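You operate a simulated robot arm through the tools that you are given. There is no shell and no other tool. Be economical: measure what you need, move in short steps, check, and stop when the job is done.

You are at the controls of a simulated two-armed robot. One attempt, no reset.

Task
Screw the cap back on the jug with purple cap and green band.

The check looks at the end state, three seconds after you hand in, the way a careful person would. Anything else that was tipped, shoved, dropped, spilled or broken makes it a failure. Lids that push on must go on centred and level and be pressed home; caps that screw on are set level and turned clockwise until they are tight.

Robot
Two 7-joint arms with two-finger grippers on one trunk, on a base that drives. Base frame: it is fixed to the floor where the robot stands at the start and does not move with it; the origin is under the middle of the robot, x ahead of it, y to its left, z up. Units: m, rad, N and s.
The left shoulder is at the start at [0.025, 0.216, 1.181], the right one opposite. With the tool pointing down near the work surface each hand reaches from about 0.1 to 0.76 m from the robot's upright axis, wherever it stands, measured 20 degrees to its own side. Payload 2.2 kg a hand.
The TCP of each hand is the grasp point between the finger pads, 0.019 m short of the fingertips. In the tool frame z runs along the fingers and y along their closing line. Largest opening 0.116 m; the body of the gripper starts 0.07 m behind the TCP.
Orientation is told as [roll, pitch, yaw] about the base's x, y, z axes, in that order, counted from this pose: with the fingers straight down and closing along the base's y, the tool's x points along the base's -x, its y along +y and its z along -z.

Tools
- The arms move only by the tool send_rows. It takes "left_moves", "right_moves" or both (then of equal length, played together; a hand with none holds still); each is text: rows parted by semicolons, each of 7 numbers parted by spaces: the turn, a rotation vector about the base's x, y, z in units of 6 degrees (1.0 is 6 degrees), then the shift along the base's x, y, z in units of 30 mm (1.0 is 30 mm), then the gripper command, from -1 (shut) to 1 (fully open), values between in proportion. In form: ax ay az tx ty tz claw; .... A call has 1 to 20 rows; each row shifts and turns the commanded pose from where the row before left it. A call with a number of a shift or a turn outside -1 to 1 is refused whole. Each row takes 0.2 s and may step no farther than 0.05 m and 0.15 rad from the row before; otherwise, or with a gripper value out of range, the whole call is refused. Where a pose cannot be reached the arm comes as near as it can. A force on the tool above 40 N (or 10 N above the force at the start of the call, whichever is more), or a blocked arm, ends the call early, and 0.2 s more pass. The fingers move at their own pace and stop on an object; they squeeze with about 35 N. The grip force told is the motor's: it shows also when the fingers shut on nothing. Time passes only in rows, and 0.2 s behind the last, so rows that do not move let the fingers close. It gives the time, the measured TCP pose, the force on the tool (base axes), the opening and the grip force at its end, in the units of the frame above (readings bear some noise), with the torque about the TCP (base axes, N m) and any sound that the robot's microphone picked up, and new pictures: "views" is both (left out), scene, wrist or none (wrist: the cameras of the hands that moved).
- Cameras (640 x 400 px; columns grow to the right, rows downward): "scene" is now at [0.132, -0.0146, 1.3576]; the picture's right is [-0.15, -0.99, 0.00], its down [-0.50, 0.07, -0.86] and it looks along [0.85, -0.13, -0.51] (base axes); focal length 279 px, centre (320, 200). "left" rides on the left gripper at [0.069, 0.015, -0.097] in its tool frame; the picture's right is [-0.21, 0.98, 0.00], its down [-0.76, -0.17, -0.63] and it looks along [-0.62, -0.14, 0.77] (tool axes); focal length 251 px, centre (320, 200). "right" rides on the right gripper at [0.069, -0.015, -0.097] in its tool frame; the picture's right is [0.21, 0.98, 0.00], its down [-0.76, 0.17, -0.63] and it looks along [-0.62, 0.14, 0.77] (tool axes); focal length 251 px, centre (320, 200). There is no depth. A picture from a camera that has moved, and an enlarged one, comes with that camera's place and axes in the base frame and with its lens.
- raise_lower(by): slides the trunk up (or, below 0, down) by that many m; the arms and the scene camera ride with it, the base frame stays. It gives what a move gives, with no picture.
- roll_base(legs): drives the robot by 1 to 6 legs, each [ahead, left, turn to the left] in m, m and rad, along the robot's own axes; the way and the turn of a leg run together, so that a leg with both is an arc; at most 1.5 m and 3.142 rad a leg. The arms and the cameras ride along, it lands a little off, and it stops where it bumps. It gives what a move gives, and a new picture of the scene camera.
- pan_tilt(pan, tilt): turns the head with the scene camera to pan (to the left, within 1.396 rad either way) and tilt (down, from -0.506 to 1.204), counted from straight ahead of the robot. It gives what a move gives, and a new picture of the scene camera.
- inspect(camera, box): a new picture of the part [left, top, right, bottom] of that camera's present view, enlarged. It takes no simulated time.
- job_done(): hands the job in; it is judged then, once.

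Go step by step. Nothing tells you exact positions but the pictures and the camera data: compare them with the known pose of the tool, close in by small moves and look again before you grip or let go. The budget is 120 turns and 260 pictures, counting those below and the enlarged ones. Unless the task says otherwise, let go and move clear before handing in.

The tools are called after "Call:" as name(argument=value, ...) on one line, values as JSON. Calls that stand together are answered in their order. send_rows: Moves the arms, as the interface text tells. Its arguments: {"type":"object","properties":{"left_moves":{"type":"string"},"right_moves":{"type":"string"},"views":{"type":"string","enum":["both","scene","wrist","none"]}},"required":[]} The other tools are called the same way: raise_lower (by) slides the trunk up or down; roll_base (legs) drives the base; pan_tilt (pan, tilt) turns the head that bears the scene camera; inspect (camera, box) takes an enlarged picture of a part of a camera's view; job_done () hands the job in.

At the start:

```text
clock: 0.0
left_eef_pos: [0.4557, 0.1295, 1.1749]
left_tcp_rot: [0.0, 0.001, -0.001]
left_ft_force: [0.6, -0.2, -0.7]
left_ft_torque: [0.02, -0.03, 0.03]
left_width: 0.1159
left_gripper_force: 0.1
right_eef_pos: [0.5062, -0.4173, 1.095]
right_tcp_rot: [0.001, 0.001, 0.0]
right_ft_force: [-0.1, 0.7, -0.4]
right_ft_torque: [-0.01, -0.04, 0.01]
right_width: 0.116
right_gripper_force: 0.0
trunk travel left (down, up): [-0.325, 0.165]
robot x, y, heading: [0.0044, 0.002, -0.002]
head pan, tilt: [-0.147, 0.532]
```

scene: 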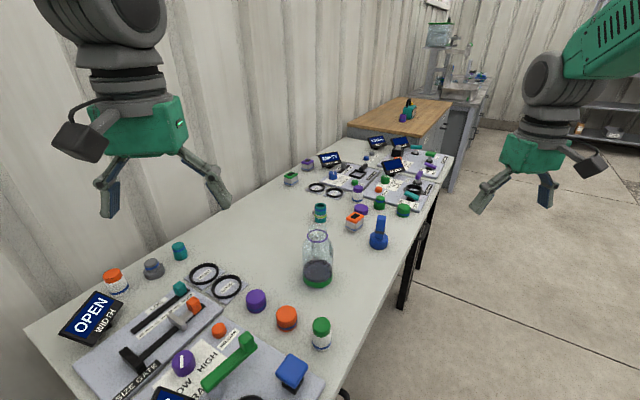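
right: 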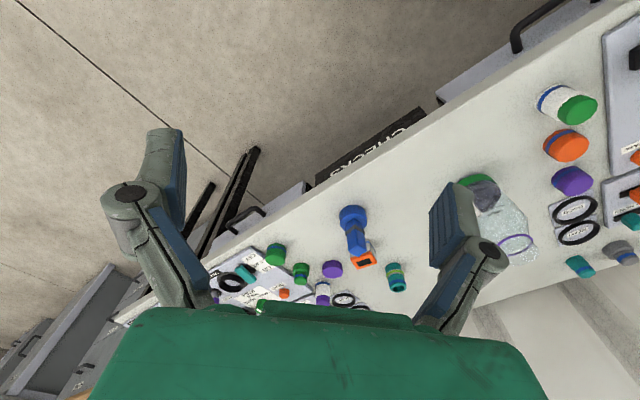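
left: 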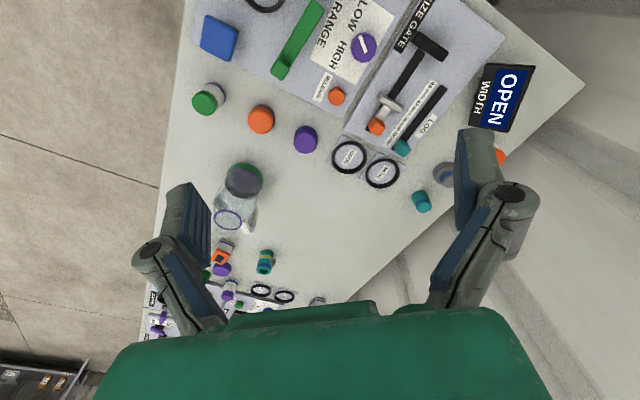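

I see a bench with many loose caps, a glass jug in the middle and a purple/green thing on the far wooden table. I'll enlarge those first.

Call:
inspect(camera="scene", box=[240, 180, 440, 305])

Call:
inspect(camera="scene", box=[340, 80, 480, 168])

Call:
inspect(camera="scene", box=[40, 230, 340, 400])

```text
3.20 times, centred on (340, 242) of scene
camera zoom: at [0.132, -0.0146, 1.3576], right [-0.15, -0.99, 0.0], down [-0.5, 0.07, -0.86], along [0.85, -0.13, -0.51], focal length 894 px, centre (256, 64)
```

zoom: 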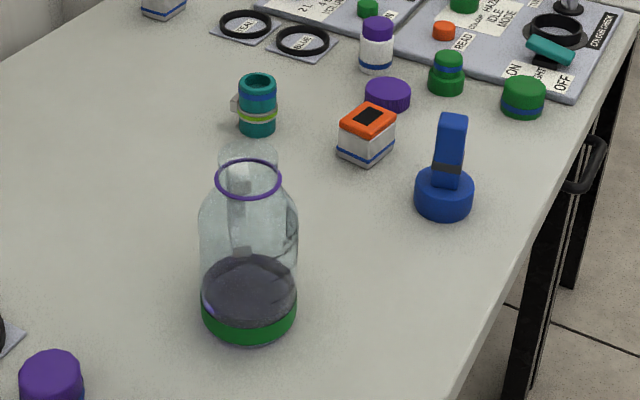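

```text
4.55 times, centred on (410, 124) of scene
camera zoom: at [0.132, -0.0146, 1.3576], right [-0.15, -0.99, 0.0], down [-0.5, 0.07, -0.86], along [0.85, -0.13, -0.51], focal length 1269 px, centre (-89, 546)
```

zoom: 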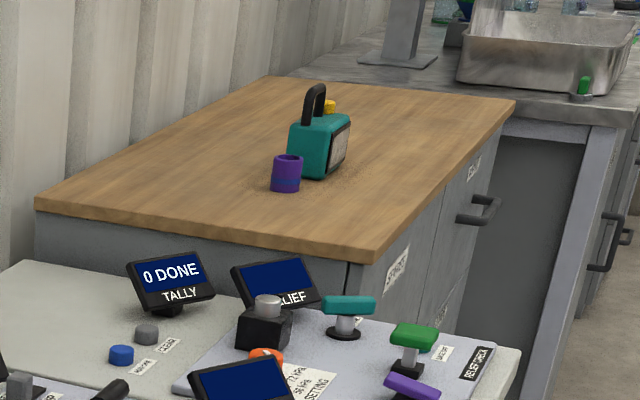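

```text
2.13 times, centred on (190, 315) of scene
camera zoom: at [0.132, -0.0146, 1.3576], right [-0.15, -0.99, 0.0], down [-0.5, 0.07, -0.86], along [0.85, -0.13, -0.51], focal length 596 px, centre (597, -45)
```

zoom: 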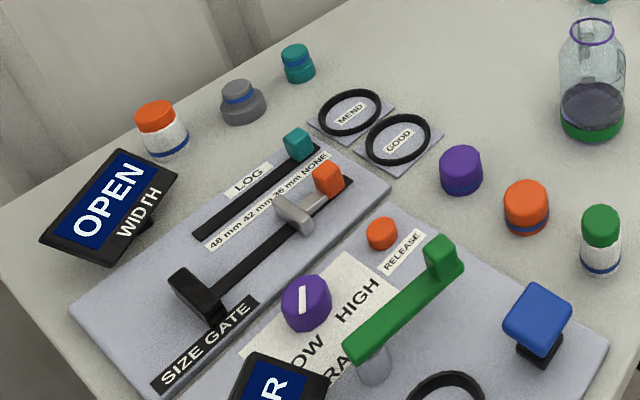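

The glass jug with the green band and purple neck ring is at about (0.75,-0.10). There are two loose purple cap candidates, a tall one near (0.60,0.07) and a flat one near (0.97,-0.30), so I'll compare them.

Call:
inspect(camera="left", box=[180, 80, 340, 300])

Call:
inspect(camera="right", box=[280, 160, 620, 310])

Call:
inspect(camera="scene", box=[330, 170, 400, 214])

Call:
inspect(camera="scene", box=[230, 220, 350, 340])

```text
1.82 times, centred on (260, 190) of left
camera zoom: at [0.3865, 0.1452, 1.2715], right [0.21, 0.98, 0.0], down [0.76, -0.17, 0.63], along [0.62, -0.14, -0.78], focal length 457 px, centre (429, 218)
```

zoom: 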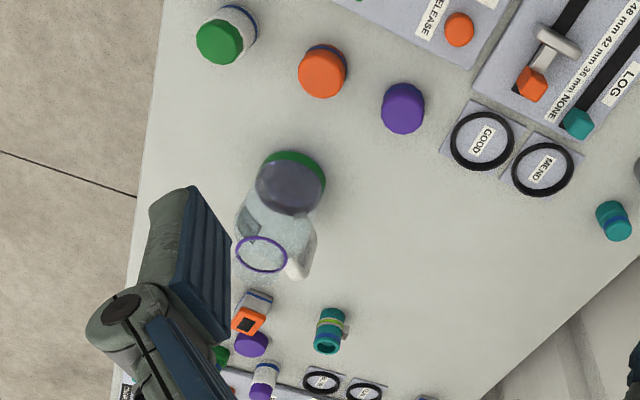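

```text
1.88 times, centred on (450, 235) of right
camera zoom: at [0.4379, -0.4308, 1.191], right [-0.21, 0.98, 0.0], down [0.76, 0.17, 0.63], along [0.62, 0.14, -0.78], focal length 473 px, centre (75, 134)
```

zoom: 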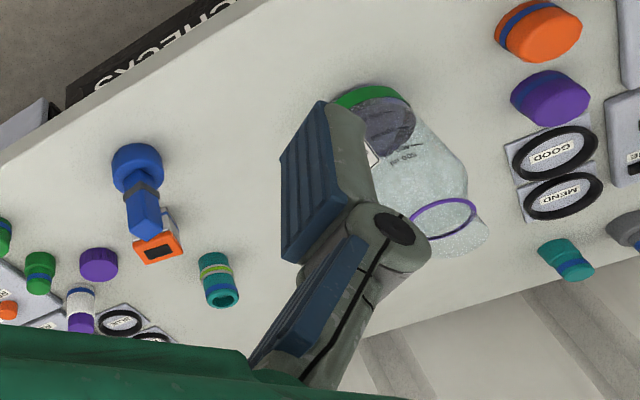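

```text
9.09 times, centred on (365, 192) of scene
camera zoom: at [0.132, -0.0146, 1.3576], right [-0.15, -0.99, 0.0], down [-0.5, 0.07, -0.86], along [0.85, -0.13, -0.51], focal length 2539 px, centre (-89, 273)
```

zoom: 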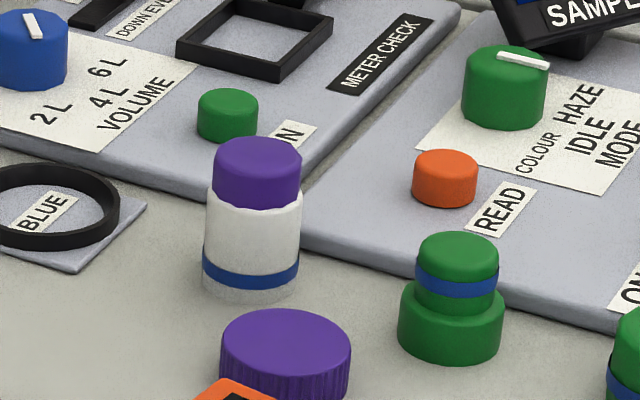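

```text
3.33 times, centred on (290, 280) of scene
camera zoom: at [0.132, -0.0146, 1.3576], right [-0.15, -0.99, 0.0], down [-0.5, 0.07, -0.86], along [0.85, -0.13, -0.51], focal length 931 px, centre (420, -67)
```

zoom: 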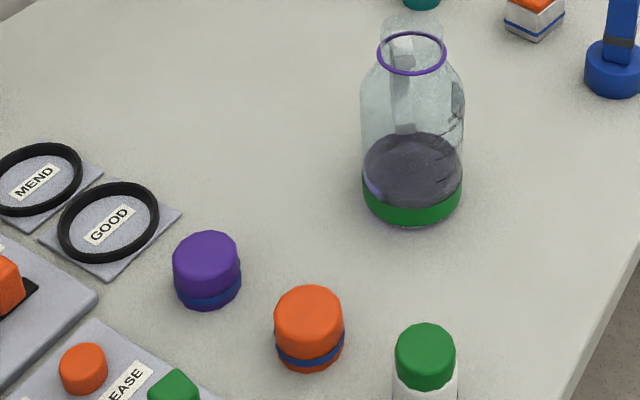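

The flat ribbed purple disc near (0.97,-0.30) is the screw cap. The bench runs diagonally, so I want to stand square to its long edge. I'll look down at the near edge and floor before driving.

Call:
pan_tilt(pan=-0.3, tilt=1.1)

Call:
pan_tilt(pan=-1.2, tilt=0.6)

```text
clock: 1.0
left_eef_pos: [0.4514, 0.127, 1.1748]
left_tcp_rot: [0.001, -0.002, -0.001]
left_ft_force: [-0.5, 0.0, -0.8]
left_ft_torque: [0.06, 0.0, -0.03]
left_width: 0.116
left_gripper_force: 0.0
right_eef_pos: [0.5024, -0.4191, 1.095]
right_tcp_rot: [0.003, -0.002, 0.0]
right_ft_force: [0.3, -0.6, 0.1]
right_ft_torque: [0.02, -0.01, 0.02]
right_width: 0.1162
right_gripper_force: 0.1
trunk travel left (down, up): [-0.325, 0.165]
robot x, y, heading: [0.0009, 0.0002, 0.001]
head pan, tilt: [-0.3, 1.1]
camera scene: at [0.1025, -0.0231, 1.313], right [-0.3, -0.96, 0.0], down [-0.85, 0.26, -0.45], along [0.43, -0.13, -0.89], focal length 279 px, centre (320, 200)
```

scene: 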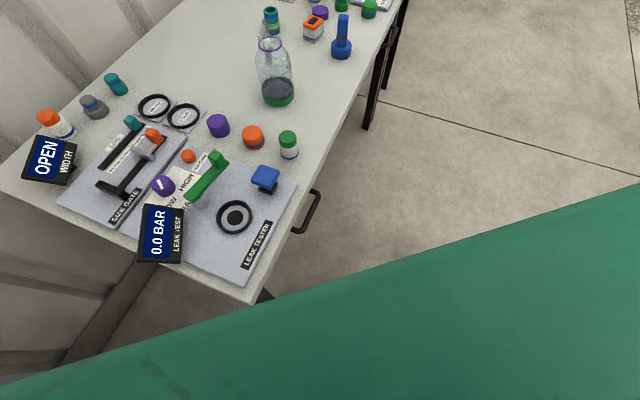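

```text
clock: 2.2
left_eef_pos: [0.4534, 0.128, 1.1755]
left_tcp_rot: [0.001, -0.001, 0.0]
left_ft_force: [0.0, -0.7, -0.4]
left_ft_torque: [-0.02, 0.0, -0.02]
left_width: 0.1159
left_gripper_force: 0.1
right_eef_pos: [0.5034, -0.4181, 1.0959]
right_tcp_rot: [0.001, -0.002, 0.001]
right_ft_force: [-0.9, -0.9, 0.7]
right_ft_torque: [-0.06, 0.02, -0.01]
right_width: 0.1157
right_gripper_force: 0.1
trunk travel left (down, up): [-0.325, 0.165]
robot x, y, heading: [-0.0041, -0.0015, 0.004]
head pan, tilt: [-1.201, 0.6]
camera scene: at [0.0745, -0.0866, 1.3515], right [-0.93, -0.36, 0.0], down [-0.21, 0.53, -0.82], along [0.3, -0.77, -0.57], focal length 279 px, centre (320, 200)
```

scene: 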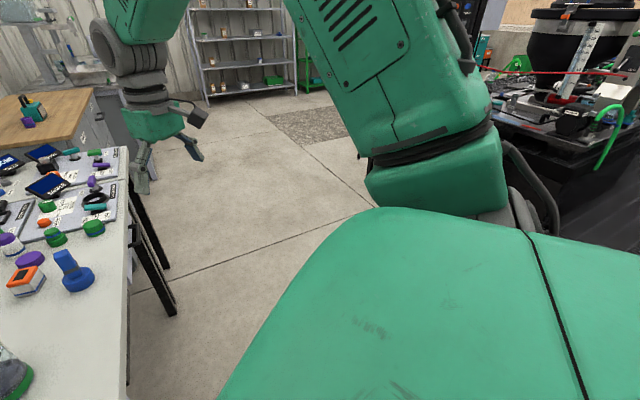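

The floor to the right is clear and the bench edge faces yaw of about 0.88. I'll drive right, ahead, then turn to face the long edge between the jug and the cap.

Call:
roll_base(legs=[[0, -0.62, 0], [0.48, 0, 0], [0, 0, 0.88]])

Call:
pan_tilt(pan=0.0, tilt=0.85)

```text
clock: 10.3
left_eef_pos: [0.645, -0.1479, 1.1708]
left_tcp_rot: [-0.033, -0.001, 0.862]
left_ft_force: [-2.1, 1.7, 0.9]
left_ft_torque: [-0.15, -0.14, 0.01]
left_width: 0.1163
left_gripper_force: 0.1
right_eef_pos: [1.0947, -0.4687, 1.1097]
right_tcp_rot: [-0.033, -0.003, 0.864]
right_ft_force: [-1.1, 2.3, 0.1]
right_ft_torque: [-0.2, -0.11, 0.0]
right_width: 0.116
right_gripper_force: 0.1
trunk travel left (down, up): [-0.325, 0.165]
robot x, y, heading: [0.4759, -0.6034, 0.868]
head pan, tilt: [-1.201, 0.6]
camera scene: at [0.5511, -0.5685, 1.3539], right [-0.33, -0.94, 0.02], down [-0.51, 0.17, -0.84], along [0.79, -0.29, -0.54], focal length 279 px, centre (320, 200)
```

scene: 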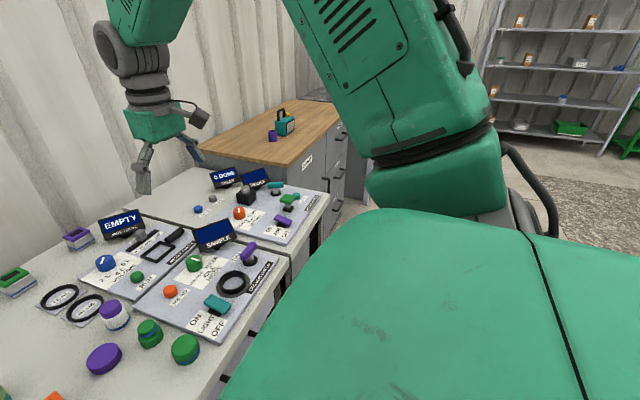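

```text
clock: 11.7
left_eef_pos: [0.6884, -0.1899, 1.1791]
left_tcp_rot: [0.017, -0.002, 0.862]
left_ft_force: [0.4, 0.2, -0.2]
left_ft_torque: [0.05, 0.02, -0.05]
left_width: 0.1159
left_gripper_force: 0.0
right_eef_pos: [1.1356, -0.5081, 1.0896]
right_tcp_rot: [0.017, -0.005, 0.862]
right_ft_force: [0.2, -1.3, -0.8]
right_ft_torque: [0.05, 0.04, 0.02]
right_width: 0.1159
right_gripper_force: 0.0
trunk travel left (down, up): [-0.325, 0.165]
robot x, y, heading: [0.4826, -0.6051, 0.862]
head pan, tilt: [0.0, 0.85]
camera scene: at [0.5871, -0.5381, 1.3296], right [0.76, -0.66, -0.03], down [-0.51, -0.56, -0.66], along [0.41, 0.51, -0.75], focal length 279 px, centre (320, 200)
```

scene: 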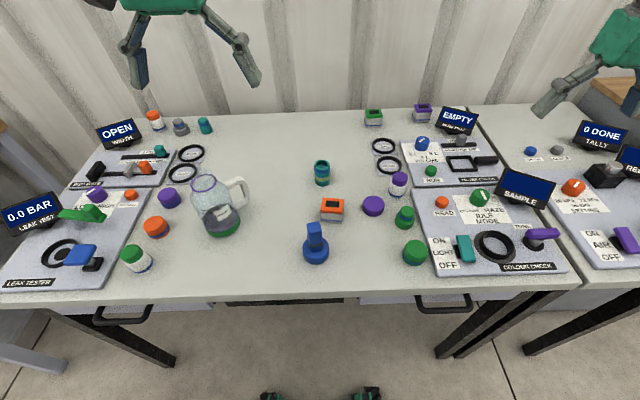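

I now face the bench squarely, with the jug left of centre (its handle is on the far right side) and the cap right of centre. I'll take close looks at both.

Call:
send_rows(left_moves="0 0 0 0 0 0 1; 0 0 0 0 0 0 1;0 0 0 0 0 0 1;0 0 0 0 0 0 1", right_moves="0 0 0 0 0 0 1; 0 0 0 0 0 0 1;0 0 0 0 0 0 1;0 0 0 0 0 0 1", views="both")

Call:
inspect(camera="scene", box=[160, 140, 440, 280])

Call:
inspect(camera="scene", box=[180, 160, 260, 250])

```text
clock: 12.7
left_eef_pos: [0.6609, -0.1676, 1.1768]
left_tcp_rot: [-0.011, -0.005, 0.865]
left_ft_force: [-0.8, 0.4, 0.3]
left_ft_torque: [-0.02, 0.01, 0.02]
left_width: 0.1159
left_gripper_force: 0.1
right_eef_pos: [1.1086, -0.4855, 1.1024]
right_tcp_rot: [-0.01, -0.008, 0.867]
right_ft_force: [-1.3, 0.3, 0.9]
right_ft_torque: [0.01, -0.03, -0.02]
right_width: 0.1159
right_gripper_force: 0.0
trunk travel left (down, up): [-0.325, 0.165]
robot x, y, heading: [0.4763, -0.5984, 0.861]
head pan, tilt: [0.0, 0.85]
camera scene: at [0.5589, -0.5149, 1.3305], right [0.76, -0.65, -0.01], down [-0.5, -0.57, -0.66], along [0.43, 0.5, -0.75], focal length 279 px, centre (320, 200)
camera right: at [1.0749, -0.5464, 1.198], right [-0.88, 0.47, -0.01], down [0.36, 0.68, 0.64], along [0.31, 0.56, -0.77], focal length 251 px, centre (320, 200)
camera left: at [0.6028, -0.2094, 1.2734], right [-0.6, 0.8, -0.01], down [0.61, 0.47, 0.64], along [0.51, 0.38, -0.77], focal length 251 px, centre (320, 200)
```

scene: 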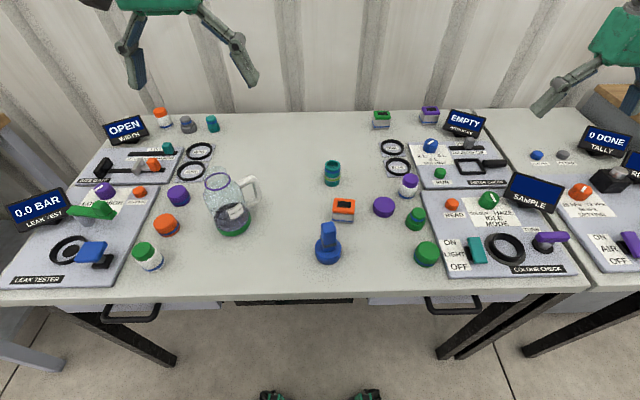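
right: 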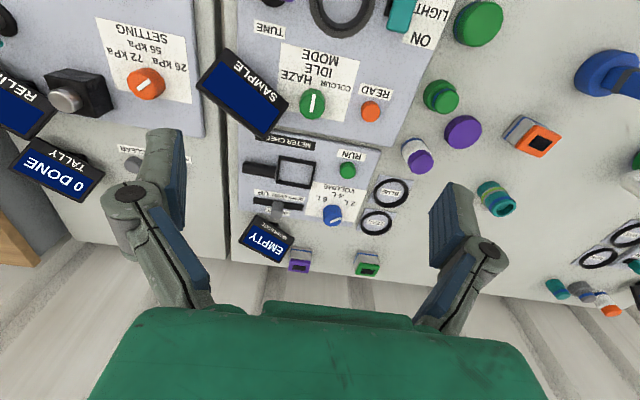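
left: 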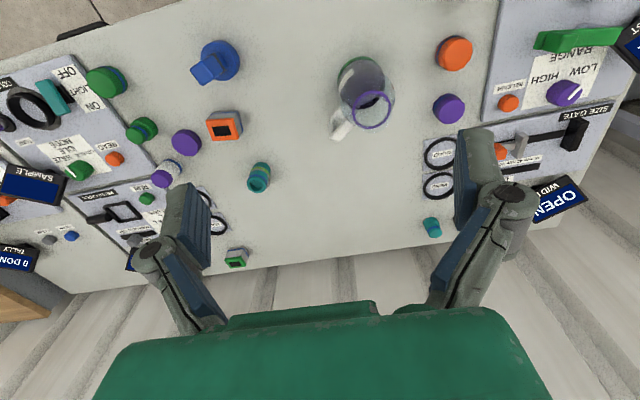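

```text
2.29 times, centred on (300, 210) of scene
camera zoom: at [0.5589, -0.5149, 1.3305], right [0.76, -0.65, -0.01], down [-0.5, -0.57, -0.66], along [0.43, 0.5, -0.75], focal length 638 px, centre (366, 177)
```

zoom: 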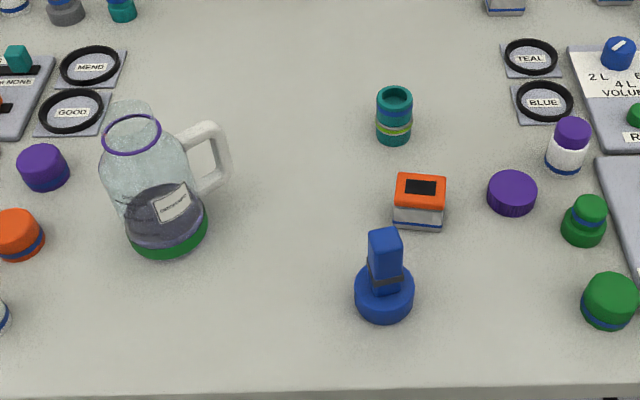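

```text
4.44 times, centred on (220, 205) of scene
camera zoom: at [0.5589, -0.5149, 1.3305], right [0.76, -0.65, -0.01], down [-0.5, -0.57, -0.66], along [0.43, 0.5, -0.75], focal length 1241 px, centre (764, 178)
```

zoom: 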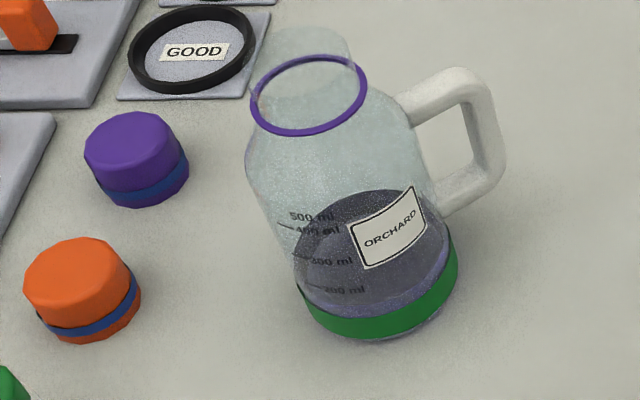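

The measurements agree: jug axis at about (0.66,-0.083), neck ring z≈0.94, and the flat cap at about (0.96,-0.283,0.81). The right hand goes above the cap. The left hand swings to point along +x and downward, to hold the jug body opposite its handle.

Call:
send_rows(right_moves="0 0 0 -0.71 0.97 -0.71 1;0 0 0 -0.71 0.97 -0.71 1;0 0 0 -0.71 0.97 -0.71 1;0 0 0 -0.71 0.97 -0.71 1;0 0 0 -0.71 0.97 -0.71 1;0 0 0 -0.71 0.97 -0.71 1;0 0 0 -0.71 0.97 -0.71 1;0 0 0 0 0 0 1;0 0 0 0 0 0 1;0 0 0 0 0 0 1;0 0 0 0 0 0 1;0 0 0 0 0 0 1;0 0 0 0 0 0 1;0 0 0 0 0 0 1;0 0 0 0 0 0 1;0 0 0 0 0 0 1;0 0 0 0 0 0 1;0 0 0 0 0 0 1;0 0 0 0 0 0 1;0 0 0 0 0 0 1", left_moves="0 0 -0.918 -0.6 0.315 0 1;0 0 -0.918 -0.6 0.315 0 1;0 0 -0.918 -0.6 0.315 0 1;0 0 -0.918 -0.6 0.315 0 1;0 0 -0.918 -0.6 0.315 0 1;0 0 -0.918 -0.6 0.315 0 1;0 0 -0.918 -0.6 0.315 0 1;0 0 -0.918 -0.6 0.315 0 1;0 0 -0.918 -0.6 0.315 0 1;0 -1 0 0 0 0 1;0 -1 0 0 0 0 1;0 -1 0 0 0 0 1;0 -1 0 0 0 0 1;0 -1 0 0 0 0 1;0 -1 0 0 0 0 1;0 -1 0 0 0 0 1;0 -1 0 0 0 0 1;0 -1 0 0 0 0 1;0 0 0 0 0 0 1;0 0 0 0 0 0 1")

```text
clock: 17.1
left_eef_pos: [0.4886, -0.0752, 1.172]
left_tcp_rot: [-0.019, -0.971, 0.016]
left_ft_force: [-0.8, 2.4, 0.3]
left_ft_torque: [-0.05, -0.02, -0.08]
left_width: 0.1161
left_gripper_force: 0.0
right_eef_pos: [0.9486, -0.2792, 0.9498]
right_tcp_rot: [-0.026, -0.009, 0.865]
right_ft_force: [-2.7, 0.7, 0.1]
right_ft_torque: [-0.11, -0.16, 0.01]
right_width: 0.116
right_gripper_force: 0.1
trunk travel left (down, up): [-0.325, 0.165]
robot x, y, heading: [0.4816, -0.6001, 0.864]
head pan, tilt: [0.0, 0.85]
stopped in row 20 (left hand): the arm was blocked; the commanded pose is now the measured one
camera scene: at [0.5433, -0.5019, 1.3304], right [0.76, -0.65, 0.01], down [-0.49, -0.58, -0.66], along [0.44, 0.49, -0.75], focal length 279 px, centre (320, 200)
camera right: at [0.9132, -0.3401, 1.0455], right [-0.88, 0.47, -0.03], down [0.35, 0.69, 0.63], along [0.32, 0.55, -0.77], focal length 251 px, centre (320, 200)
camera left: at [0.3692, -0.0602, 1.1688], right [0.12, 0.98, 0.17], down [-0.09, -0.15, 0.98], along [0.99, -0.14, 0.07], focal length 251 px, centre (320, 200)
```

scene: 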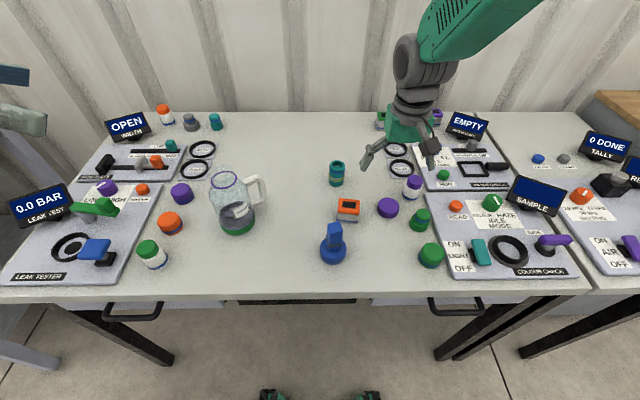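
right: 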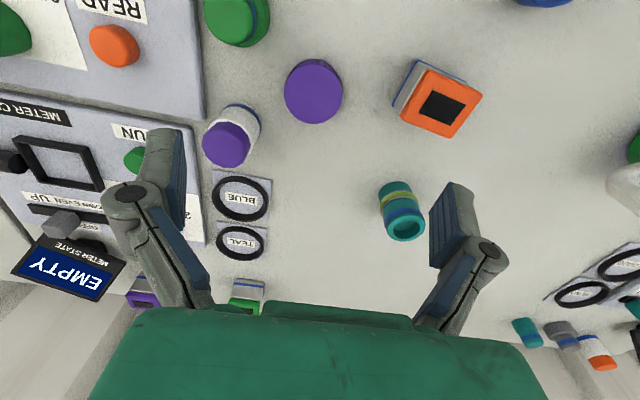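
left: 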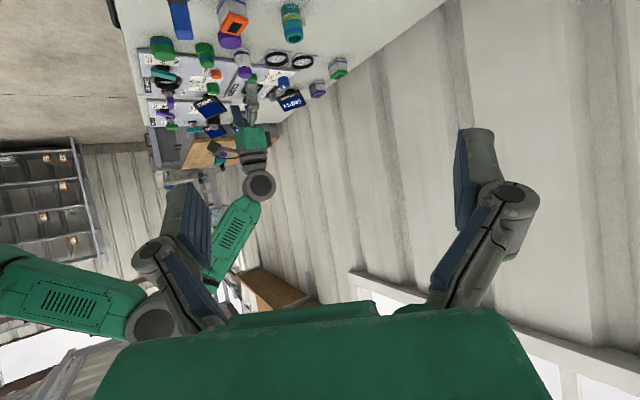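

The cap sits at about (0.957,-0.286), with a bottle and a green cap to its right. I'll turn the right hand +90° so the fingers close along the free direction. Meanwhile I'll lower the left hand to a stand-off before the jug.

Call:
send_rows(right_moves="0 0 1 0.02 -0.015 0 1;0 0 1 0.02 -0.015 0 1;0 0 1 0.02 -0.015 0 1;0 0 1 0.02 -0.015 0 1;0 0 1 0.02 -0.015 0 1;0 0 1 0.02 -0.015 0 1;0 0 1 0.02 -0.015 0 1;0 0 1 0.02 -0.015 0 1;0 0 1 0.02 -0.015 0 1;0 0 1 0.02 -0.015 0 1;0 0 1 0.02 -0.015 0 1;0 0 1 0.02 -0.015 0 1;0 0 1 0.02 -0.015 0 1;0 0 1 0.02 -0.015 0 1;0 0 1 0.02 -0.015 0 1;0 0 0 0 0 0 1;0 0 0 0 0 0 1;0 0 0 0 0 0 1;0 0 0 0 0 0 1;0 0 0 0 0 0 1", left_moves="0 0 0 0.09 -0.018 -0.445 1;0 0 0 0.09 -0.018 -0.445 1;0 0 0 0.09 -0.018 -0.445 1;0 0 0 0.09 -0.018 -0.445 1;0 0 0 0.09 -0.018 -0.445 1;0 0 0 0.09 -0.018 -0.445 1;0 0 0 0.09 -0.018 -0.445 1;0 0 0 0.09 -0.018 -0.445 1;0 0 0 0.09 -0.018 -0.445 1;0 0 0 0.09 -0.018 -0.445 1;0 0 0 0.09 -0.018 -0.445 1;0 0 0 0.09 -0.018 -0.445 1;0 0 0 0.09 -0.018 -0.445 1;0 0 0 0.09 -0.018 -0.445 1;0 0 0 0.09 -0.018 -0.445 1;0 0 0 0 0 0 1;0 0 0 0 0 0 1;0 0 0 0 0 0 1;0 0 0 0 0 0 1;0 0 0 0 0 0 1")

```text
clock: 21.3
left_eef_pos: [0.5524, -0.1016, 0.9769]
left_tcp_rot: [0.008, -0.95, -0.007]
left_ft_force: [-0.4, -0.1, 0.0]
left_ft_torque: [-0.02, 0.0, 0.01]
left_width: 0.116
left_gripper_force: 0.0
right_eef_pos: [0.9763, -0.2997, 0.9462]
right_tcp_rot: [-0.003, -0.005, 2.434]
right_ft_force: [0.6, -0.6, -0.4]
right_ft_torque: [-0.03, 0.01, 0.01]
right_width: 0.1157
right_gripper_force: 0.0
trunk travel left (down, up): [-0.325, 0.165]
robot x, y, heading: [0.4827, -0.6058, 0.86]
head pan, tilt: [0.0, 0.85]
camera scene: at [0.5652, -0.5191, 1.3305], right [0.76, -0.65, -0.01], down [-0.5, -0.57, -0.66], along [0.43, 0.5, -0.75], focal length 279 px, centre (320, 200)
camera right: at [1.0386, -0.3326, 1.0418], right [-0.47, -0.88, 0.0], down [-0.68, 0.36, 0.64], along [-0.56, 0.3, -0.77], focal length 251 px, centre (320, 200)
camera left: at [0.4324, -0.0862, 0.9763], right [0.13, 0.98, 0.18], down [-0.07, -0.17, 0.98], along [0.99, -0.14, 0.05], focal length 251 px, centre (320, 200)
```

scene: 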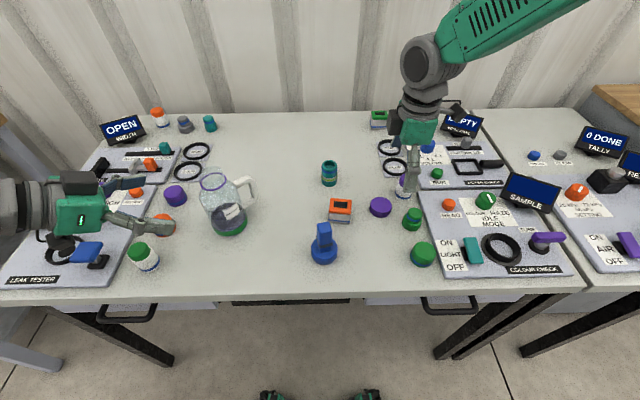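
right: 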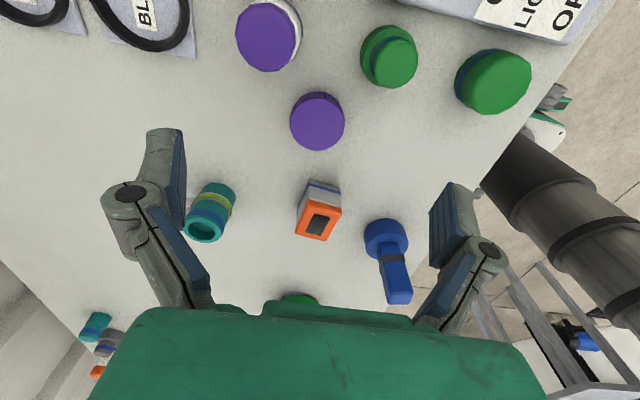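
left: 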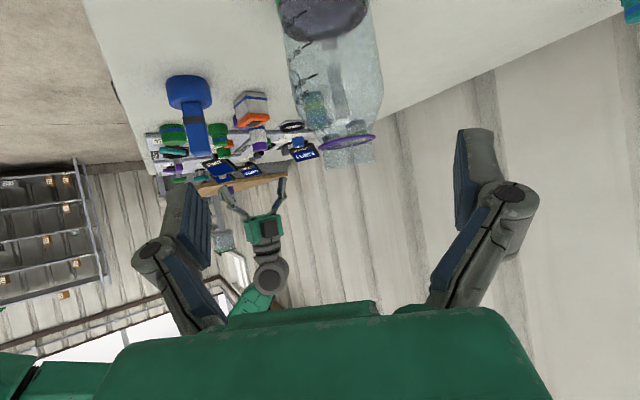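

The robot body seems to sway after motion, since readings shift by a cm or two. I'll hold still and see how it settles.

Call:
send_rows(left_moves="0 0 0 0 0 0 1;0 0 0 0 0 0 1;0 0 0 0 0 0 1;0 0 0 0 0 0 1;0 0 0 0 0 0 1;0 0 0 0 0 0 1;0 0 0 0 0 0 1;0 0 0 0 0 0 1;0 0 0 0 0 0 1;0 0 0 0 0 0 1", views="none")

Call:
send_rows(left_moves="0 0 0 0 0 0 1;0 0 0 0 0 0 1", views="none")

Call:
send_rows(left_moves="0 0 0 0 0 0 1;0 0 0 0 0 0 1", views="none")

Call:
send_rows(left_moves="0 0 0 0 0 0 1;0 0 0 0 0 0 1;0 0 0 0 0 0 1;0 0 0 0 0 0 1;0 0 0 0 0 0 1;0 0 0 0 0 0 1;0 0 0 0 0 0 1;0 0 0 0 0 0 1;0 0 0 0 0 0 1;0 0 0 0 0 0 1", views="none")

```text
clock: 23.5
left_eef_pos: [0.5548, -0.1047, 0.9818]
left_tcp_rot: [0.016, -0.945, -0.02]
left_ft_force: [-0.3, -0.4, -0.1]
left_ft_torque: [0.04, 0.01, -0.02]
left_width: 0.1159
left_gripper_force: 0.1
right_eef_pos: [0.9849, -0.3071, 0.9455]
right_tcp_rot: [-0.003, -0.011, 2.43]
right_ft_force: [0.9, -0.4, -0.6]
right_ft_torque: [0.03, 0.02, -0.01]
right_width: 0.1159
right_gripper_force: 0.1
trunk travel left (down, up): [-0.325, 0.165]
robot x, y, heading: [0.4801, -0.6071, 0.858]
head pan, tilt: [0.0, 0.85]
```

```text
clock: 24.1
left_eef_pos: [0.54, -0.0904, 0.9739]
left_tcp_rot: [-0.008, -0.958, 0.006]
left_ft_force: [-0.2, 0.7, -0.3]
left_ft_torque: [-0.05, -0.1, -0.05]
left_width: 0.1159
left_gripper_force: 0.0
right_eef_pos: [0.9649, -0.2912, 0.9475]
right_tcp_rot: [-0.004, 0.005, 2.434]
right_ft_force: [-0.1, 1.2, 0.3]
right_ft_torque: [-0.11, -0.1, 0.01]
right_width: 0.116
right_gripper_force: 0.0
trunk travel left (down, up): [-0.325, 0.165]
robot x, y, heading: [0.4752, -0.5987, 0.856]
head pan, tilt: [0.0, 0.85]
```

```text
clock: 24.7
left_eef_pos: [0.5542, -0.1042, 0.9799]
left_tcp_rot: [0.015, -0.944, -0.015]
left_ft_force: [-1.0, -0.6, 0.2]
left_ft_torque: [0.03, 0.0, 0.02]
left_width: 0.116
left_gripper_force: 0.1
right_eef_pos: [0.9812, -0.305, 0.9445]
right_tcp_rot: [-0.002, -0.011, 2.431]
right_ft_force: [0.5, -0.8, -0.8]
right_ft_torque: [-0.01, 0.03, 0.0]
right_width: 0.1162
right_gripper_force: 0.0
trunk travel left (down, up): [-0.325, 0.165]
robot x, y, heading: [0.4811, -0.6066, 0.861]
head pan, tilt: [0.0, 0.85]
```

```text
clock: 26.9
left_eef_pos: [0.5494, -0.0998, 0.977]
left_tcp_rot: [0.007, -0.95, -0.01]
left_ft_force: [-0.3, 0.2, 0.5]
left_ft_torque: [0.03, 0.01, 0.04]
left_width: 0.1162
left_gripper_force: 0.0
right_eef_pos: [0.9785, -0.3004, 0.9463]
right_tcp_rot: [-0.002, -0.006, 2.431]
right_ft_force: [-0.9, 0.0, -1.0]
right_ft_torque: [-0.02, 0.02, -0.02]
right_width: 0.1161
right_gripper_force: 0.1
trunk travel left (down, up): [-0.325, 0.165]
robot x, y, heading: [0.4811, -0.6053, 0.861]
head pan, tilt: [0.0, 0.85]
```

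It settled at L (0.549,-0.100,0.977) and R (0.978,-0.300,0.946). Now I'll centre the right hand over the cap and come down partway.

Call:
send_rows(right_moves="0 0 0 -0.14 0.1 -0.5 1;0 0 0 -0.14 0.1 -0.5 1;0 0 0 -0.14 0.1 -0.5 1;0 0 0 -0.14 0.1 -0.5 1;0 0 0 -0.14 0.08 -0.5 1;0 0 0 0 0 0 1;0 0 0 0 0 0 1;0 0 0 0 0 0 1;0 0 0 0 0 0 1;0 0 0 0 0 0 1;0 0 0 0 0 0 1;0 0 0 0 0 0 1;0 0 0 0 0 0 1;0 0 0 0 0 0 1;0 0 0 0 0 0 1")

Call:
inspect(camera="scene", box=[330, 140, 440, 220])

```text
clock: 30.1
left_eef_pos: [0.5501, -0.0999, 0.9784]
left_tcp_rot: [0.008, -0.949, -0.009]
left_ft_force: [0.0, -1.3, -0.8]
left_ft_torque: [0.01, 0.01, 0.0]
left_width: 0.1162
left_gripper_force: 0.1
right_eef_pos: [0.9541, -0.2875, 0.8712]
right_tcp_rot: [-0.002, -0.005, 2.431]
right_ft_force: [0.2, 0.5, -0.3]
right_ft_torque: [0.01, 0.01, -0.02]
right_width: 0.1163
right_gripper_force: 0.0
trunk travel left (down, up): [-0.325, 0.165]
robot x, y, heading: [0.4801, -0.602, 0.861]
head pan, tilt: [0.0, 0.85]
camera scene: at [0.5576, -0.5123, 1.3306], right [0.76, -0.65, 0.0], down [-0.49, -0.57, -0.66], along [0.43, 0.5, -0.75], focal length 279 px, centre (320, 200)
camera right: at [1.0176, -0.3203, 0.9658], right [-0.47, -0.88, 0.0], down [-0.68, 0.36, 0.64], along [-0.56, 0.3, -0.77], focal length 251 px, centre (320, 200)
```

scene: 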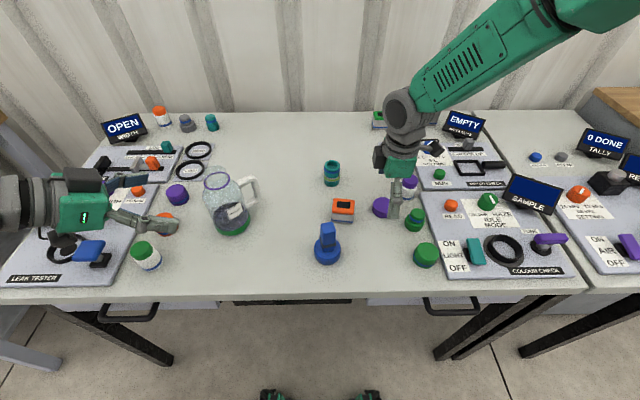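
right: 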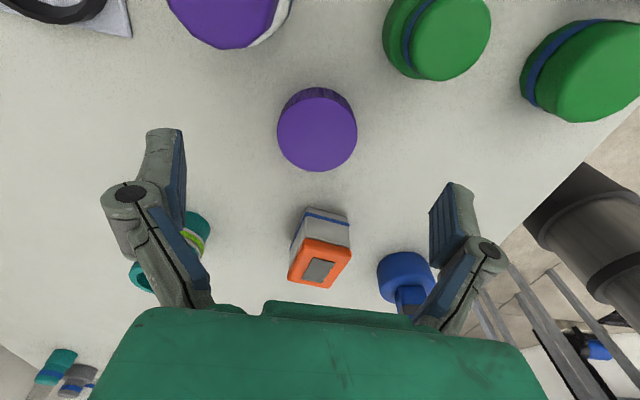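

```text
5.00 times, centred on (385, 180) of scene
camera zoom: at [0.5576, -0.5123, 1.3306], right [0.76, -0.65, 0.0], down [-0.49, -0.57, -0.66], along [0.43, 0.5, -0.75], focal length 1396 px, centre (-5, 300)
```

zoom: 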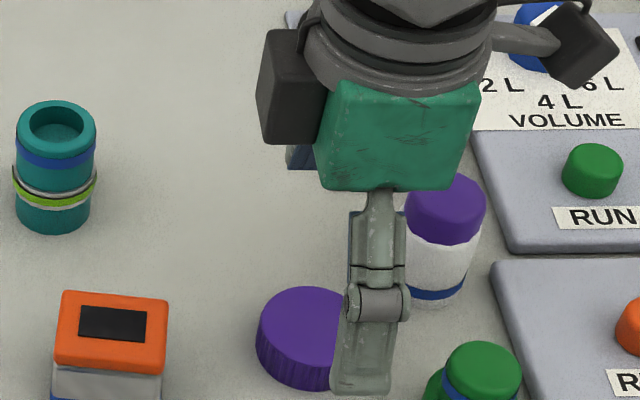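

The wrist view shows the cap centred under the TCP. I'll lower another 45 mm and look again.

Call:
send_rows(right_moves="0 0 0 0 0 -0.38 1;0 0 0 0 0 -0.38 1;0 0 0 0 0 -0.38 1;0 0 0 0 0 -0.38 1;0 0 0 0 0 0 1;0 0 0 0 0 0 1;0 0 0 0 0 0 1;0 0 0 0 0 0 1;0 0 0 0 0 0 1;0 0 0 0 0 0 1;0 0 0 0 0 0 1;0 0 0 0 0 0 1", views="wrist")

Call:
inspect(camera="scene", box=[360, 160, 440, 220])

```text
clock: 32.7
left_eef_pos: [0.5503, -0.1001, 0.9774]
left_tcp_rot: [0.007, -0.949, -0.01]
left_ft_force: [0.1, 1.0, -0.1]
left_ft_torque: [0.04, -0.01, 0.0]
left_width: 0.116
left_gripper_force: 0.0
right_eef_pos: [0.9562, -0.2872, 0.8245]
right_tcp_rot: [0.001, -0.005, 2.429]
right_ft_force: [0.9, -1.5, 0.4]
right_ft_torque: [0.0, -0.01, 0.03]
right_width: 0.1162
right_gripper_force: 0.1
trunk travel left (down, up): [-0.325, 0.165]
robot x, y, heading: [0.4814, -0.605, 0.852]
head pan, tilt: [0.0, 0.85]
camera right: at [1.0201, -0.3205, 0.9201], right [-0.47, -0.88, 0.0], down [-0.68, 0.36, 0.64], along [-0.56, 0.3, -0.77], focal length 251 px, centre (320, 200)
```

right: 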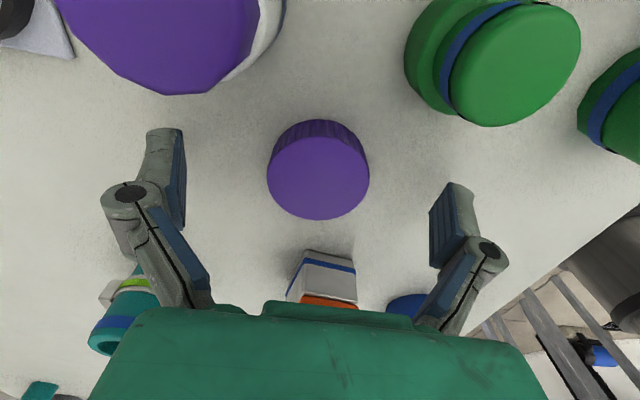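

```text
6.67 times, centred on (400, 190) of scene
camera zoom: at [0.5575, -0.5121, 1.3306], right [0.76, -0.65, 0.0], down [-0.49, -0.57, -0.66], along [0.43, 0.5, -0.75], focal length 1862 px, centre (-213, 267)
```

zoom: 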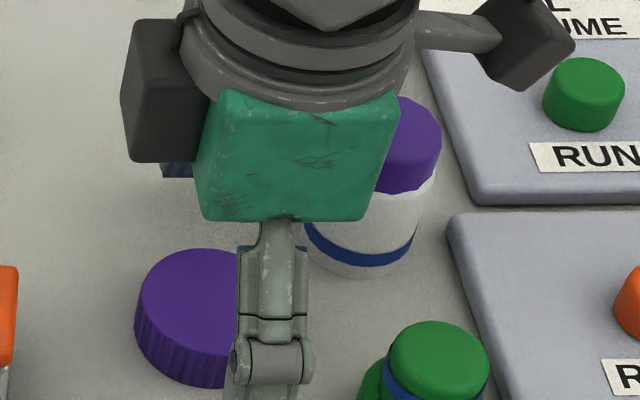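

The cap top is at about z 0.811 and the cap is about 20 mm high and 53 mm across, centred within 3 mm. I'll make a small correction, go down 9 mm and close gently.

Call:
send_rows(right_moves="0 0 0 -0.05 0.07 -0.15 1;0 0 0 0 0 -0.15 1;0 0 0 0 0 0 1;0 0 0 0 0 0 1;0 0 0 0 0 0 1;0 0 0 0 0 0 -1;0 0 0 0 0 0 -1;0 0 0 0 0 0 -1;0 0 0 0 0 0 -1;0 0 0 0 0 0 -1;0 0 0 0 0 0 -1", views="both")

```text
clock: 34.1
left_eef_pos: [0.5479, -0.1045, 0.9811]
left_tcp_rot: [0.017, -0.95, -0.016]
left_ft_force: [0.6, 0.0, -0.1]
left_ft_torque: [0.01, -0.01, -0.04]
left_width: 0.116
left_gripper_force: 0.1
right_eef_pos: [0.952, -0.2898, 0.8193]
right_tcp_rot: [0.002, -0.005, 2.431]
right_ft_force: [-7.7, -11.7, 22.6]
right_ft_torque: [-0.09, -0.04, -0.05]
right_width: 0.051
right_gripper_force: 34.9
trunk travel left (down, up): [-0.325, 0.165]
robot x, y, heading: [0.4752, -0.6057, 0.858]
head pan, tilt: [0.0, 0.85]
stopped in row 6 (right hand): the force on the tool passed its limit at 48 N (the readings are from after the stop); the commanded pose is now the measured one
camera scene: at [0.5544, -0.5142, 1.3312], right [0.76, -0.65, 0.0], down [-0.49, -0.57, -0.66], along [0.43, 0.5, -0.75], focal length 279 px, centre (320, 200)
camera right: at [1.0149, -0.3221, 0.9157], right [-0.48, -0.88, 0.0], down [-0.68, 0.37, 0.64], along [-0.56, 0.3, -0.77], focal length 251 px, centre (320, 200)
```

scene: 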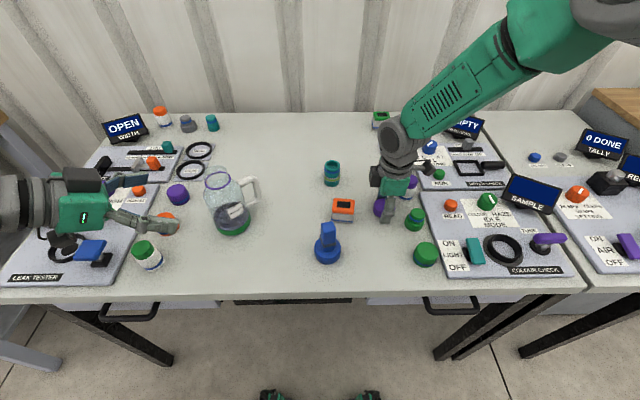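
right: 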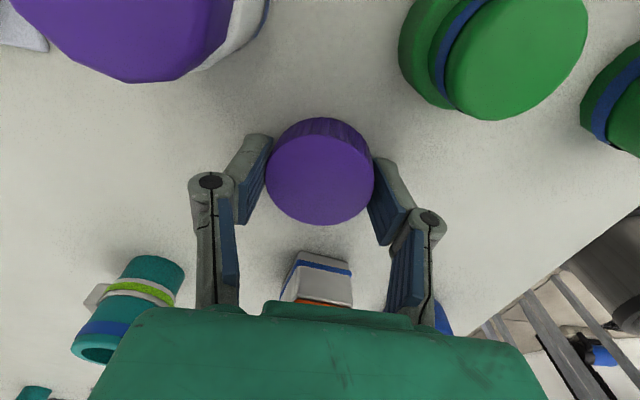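

The cap is gripped (width 0.051), though the tips press down on the bench a bit. I'll lift slowly.

Call:
send_rows(right_moves="0 0 0 0 0 0.15 -1;0 0 0 0 0 0.15 -1;0 0 0 0 0 0.3 -1;0 0 0 0 0 0.5 -1;0 0 0 0 0 0.5 -1;0 0 0 0 0 0.5 -1;0 0 0 0 0 0.5 -1;0 0 0 0 0 0 -1;0 0 0 0 0 0 -1;0 0 0 0 0 0 -1;0 0 0 0 0 0 -1;0 0 0 0 0 0 -1;0 0 0 0 0 0 -1", views="both")

Call:
inspect(camera="scene", box=[340, 140, 440, 230])

```text
clock: 36.9
left_eef_pos: [0.551, -0.1026, 0.9801]
left_tcp_rot: [0.014, -0.949, -0.016]
left_ft_force: [-0.5, 0.3, 0.0]
left_ft_torque: [-0.02, 0.03, -0.02]
left_width: 0.116
left_gripper_force: 0.1
right_eef_pos: [0.9556, -0.2881, 0.8961]
right_tcp_rot: [0.001, -0.007, 2.429]
right_ft_force: [-1.0, -0.3, -0.2]
right_ft_torque: [0.02, 0.0, 0.01]
right_width: 0.0508
right_gripper_force: 34.6
trunk travel left (down, up): [-0.325, 0.165]
robot x, y, heading: [0.4845, -0.6041, 0.863]
head pan, tilt: [0.0, 0.85]
camera scene: at [0.5578, -0.512, 1.3306], right [0.76, -0.65, 0.0], down [-0.49, -0.57, -0.66], along [0.43, 0.5, -0.75], focal length 279 px, centre (320, 200)
camera right: at [1.0185, -0.3211, 0.9917], right [-0.48, -0.88, 0.0], down [-0.68, 0.37, 0.64], along [-0.56, 0.3, -0.77], focal length 251 px, centre (320, 200)
```

scene: 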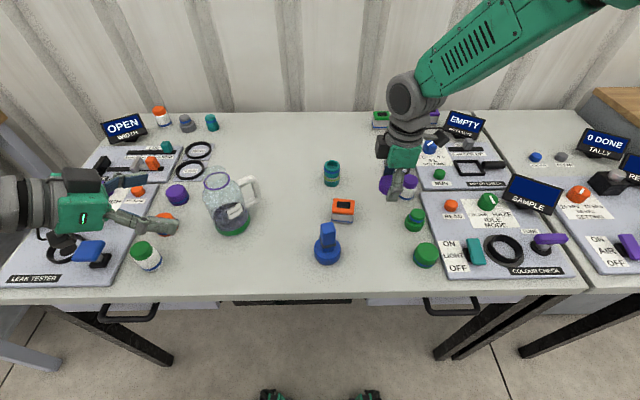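
right: 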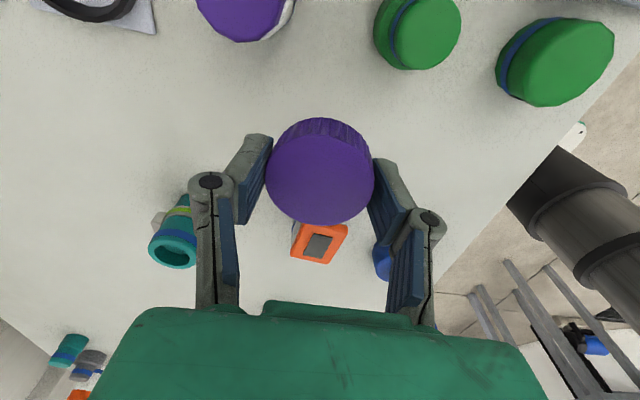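

```text
4.44 times, centred on (390, 185) of scene
camera zoom: at [0.5578, -0.512, 1.3306], right [0.76, -0.65, 0.0], down [-0.49, -0.57, -0.66], along [0.43, 0.5, -0.75], focal length 1241 px, centre (9, 267)
```

zoom: 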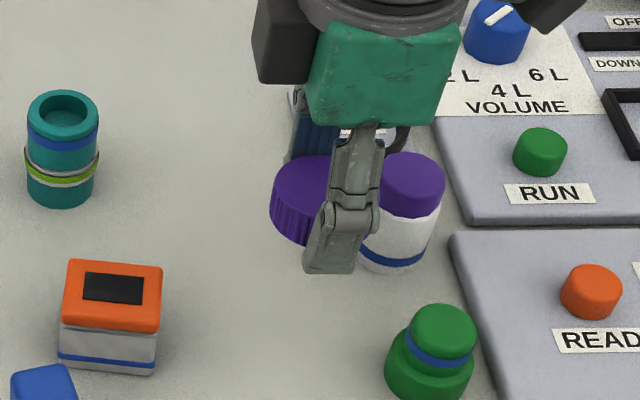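

The cap is held level and centred in the fingers. Next I'll refine the jug position for the left-hand hold.

Call:
inspect(camera="scene", box=[60, 150, 280, 280])

Call:
inspect(camera="left", box=[160, 0, 480, 200])

Call:
inspect(camera="scene", box=[190, 155, 270, 245])

```text
2.91 times, centred on (170, 215) of scene
camera zoom: at [0.5578, -0.512, 1.3306], right [0.76, -0.65, 0.0], down [-0.49, -0.57, -0.66], along [0.43, 0.5, -0.75], focal length 812 px, centre (756, 156)
```

zoom: 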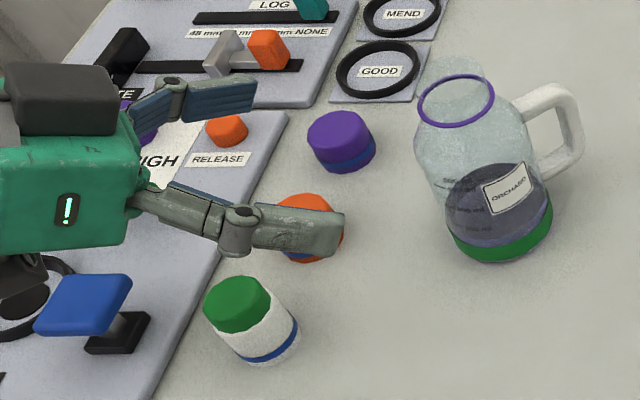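

```text
2.00 times, centred on (320, 100) of left
camera zoom: at [0.4312, -0.0875, 0.9802], right [0.13, 0.97, 0.18], down [-0.07, -0.17, 0.98], along [0.99, -0.14, 0.05], focal length 503 px, centre (320, 400)
```

zoom: 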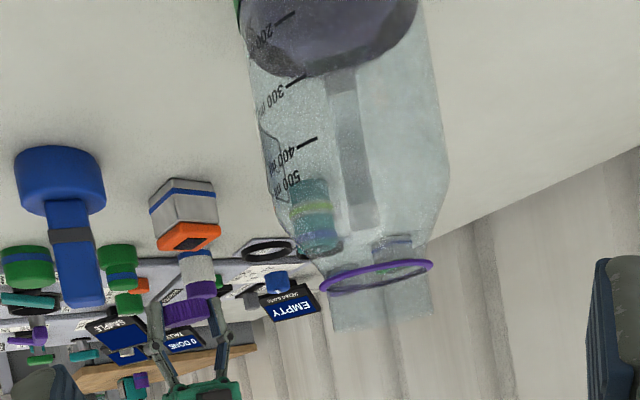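

```text
4.44 times, centred on (230, 200) of scene
camera zoom: at [0.5578, -0.512, 1.3306], right [0.76, -0.65, 0.0], down [-0.49, -0.57, -0.66], along [0.43, 0.5, -0.75], focal length 1241 px, centre (720, 200)
```

zoom: 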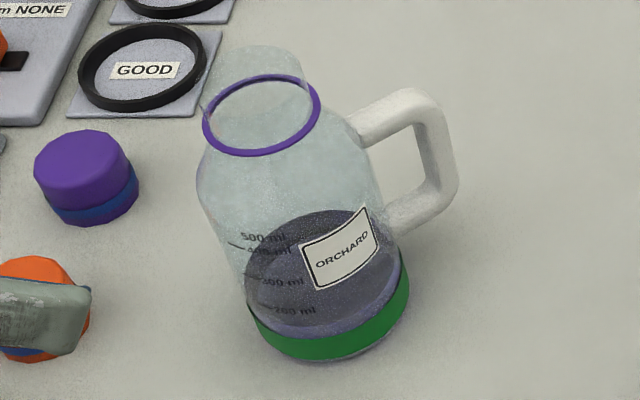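

The jug axis is at (0.658,-0.084), with the neck top at z≈0.965, neck ~43 mm across, body ~84 mm across and handle toward +x. A green-topped bottle sits under the left wrist's planned line. So I'll yaw the left approach by +25° to keep its camera clear, and go to a stand-off.

Call:
send_rows(left_moves="0 0 0.84 0 -0.207 -0.353 1;0 0 0.84 0 -0.207 -0.353 1;0 0 0.84 0 -0.207 -0.353 1;0 0 0.84 0 -0.207 -0.353 1;0 0 0.84 0 -0.207 -0.353 1;0 0 0 0 0 0 1;0 0 0 0 0 0 1;0 0 0 0 0 0 1;0 0 0 0 0 0 1;0 0 0 0 0 0 1;0 0 0 0 0 0 1;0 0 0 0 0 0 1;0 0 0 0 0 0 1")

Call:
inspect(camera="scene", box=[60, 140, 280, 280])

```text
clock: 39.7
left_eef_pos: [0.5622, -0.1279, 0.9291]
left_tcp_rot: [0.023, -0.954, 0.349]
left_ft_force: [-0.2, -0.4, -0.7]
left_ft_torque: [0.03, -0.02, -0.01]
left_width: 0.116
left_gripper_force: 0.0
left hand out of reach, approached as far as the arm can: row 4, 5
right_eef_pos: [0.9561, -0.2874, 0.8968]
right_tcp_rot: [-0.001, -0.008, 2.431]
right_ft_force: [0.3, -0.1, -0.5]
right_ft_torque: [-0.02, -0.03, 0.03]
right_width: 0.0508
right_gripper_force: 34.9
trunk travel left (down, up): [-0.325, 0.165]
robot x, y, heading: [0.4804, -0.605, 0.861]
head pan, tilt: [0.0, 0.85]
camera scene: at [0.558, -0.5124, 1.3306], right [0.76, -0.65, 0.0], down [-0.49, -0.57, -0.66], along [0.43, 0.5, -0.75], focal length 279 px, centre (320, 200)
camera left: at [0.4463, -0.1562, 0.9304], right [-0.24, 0.95, 0.19], down [-0.01, -0.2, 0.98], along [0.97, 0.23, 0.06], focal length 251 px, centre (320, 200)
```

scene: 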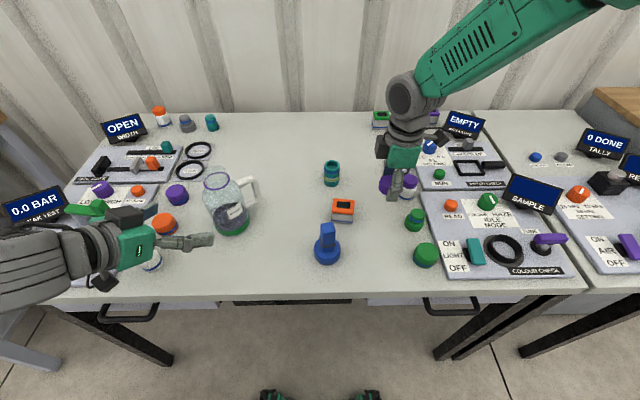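
left: 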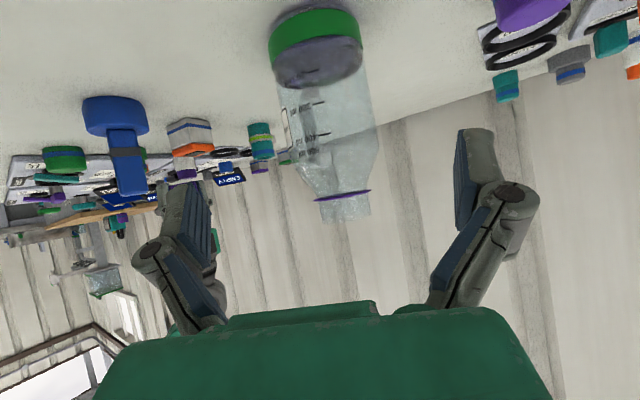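

```text
2.86 times, centred on (170, 210) of scene
camera zoom: at [0.558, -0.5124, 1.3306], right [0.76, -0.65, 0.0], down [-0.49, -0.57, -0.66], along [0.43, 0.5, -0.75], focal length 798 px, centre (749, 171)
```

zoom: 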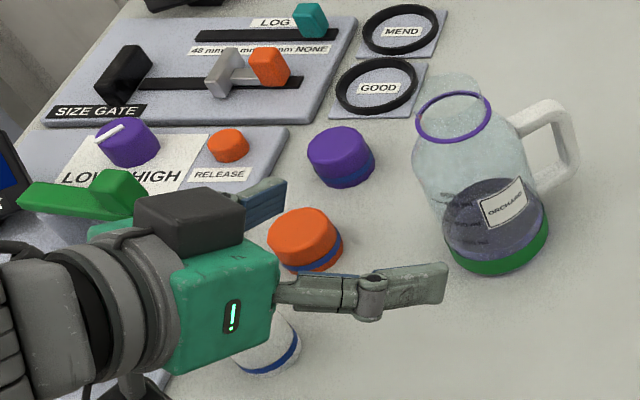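

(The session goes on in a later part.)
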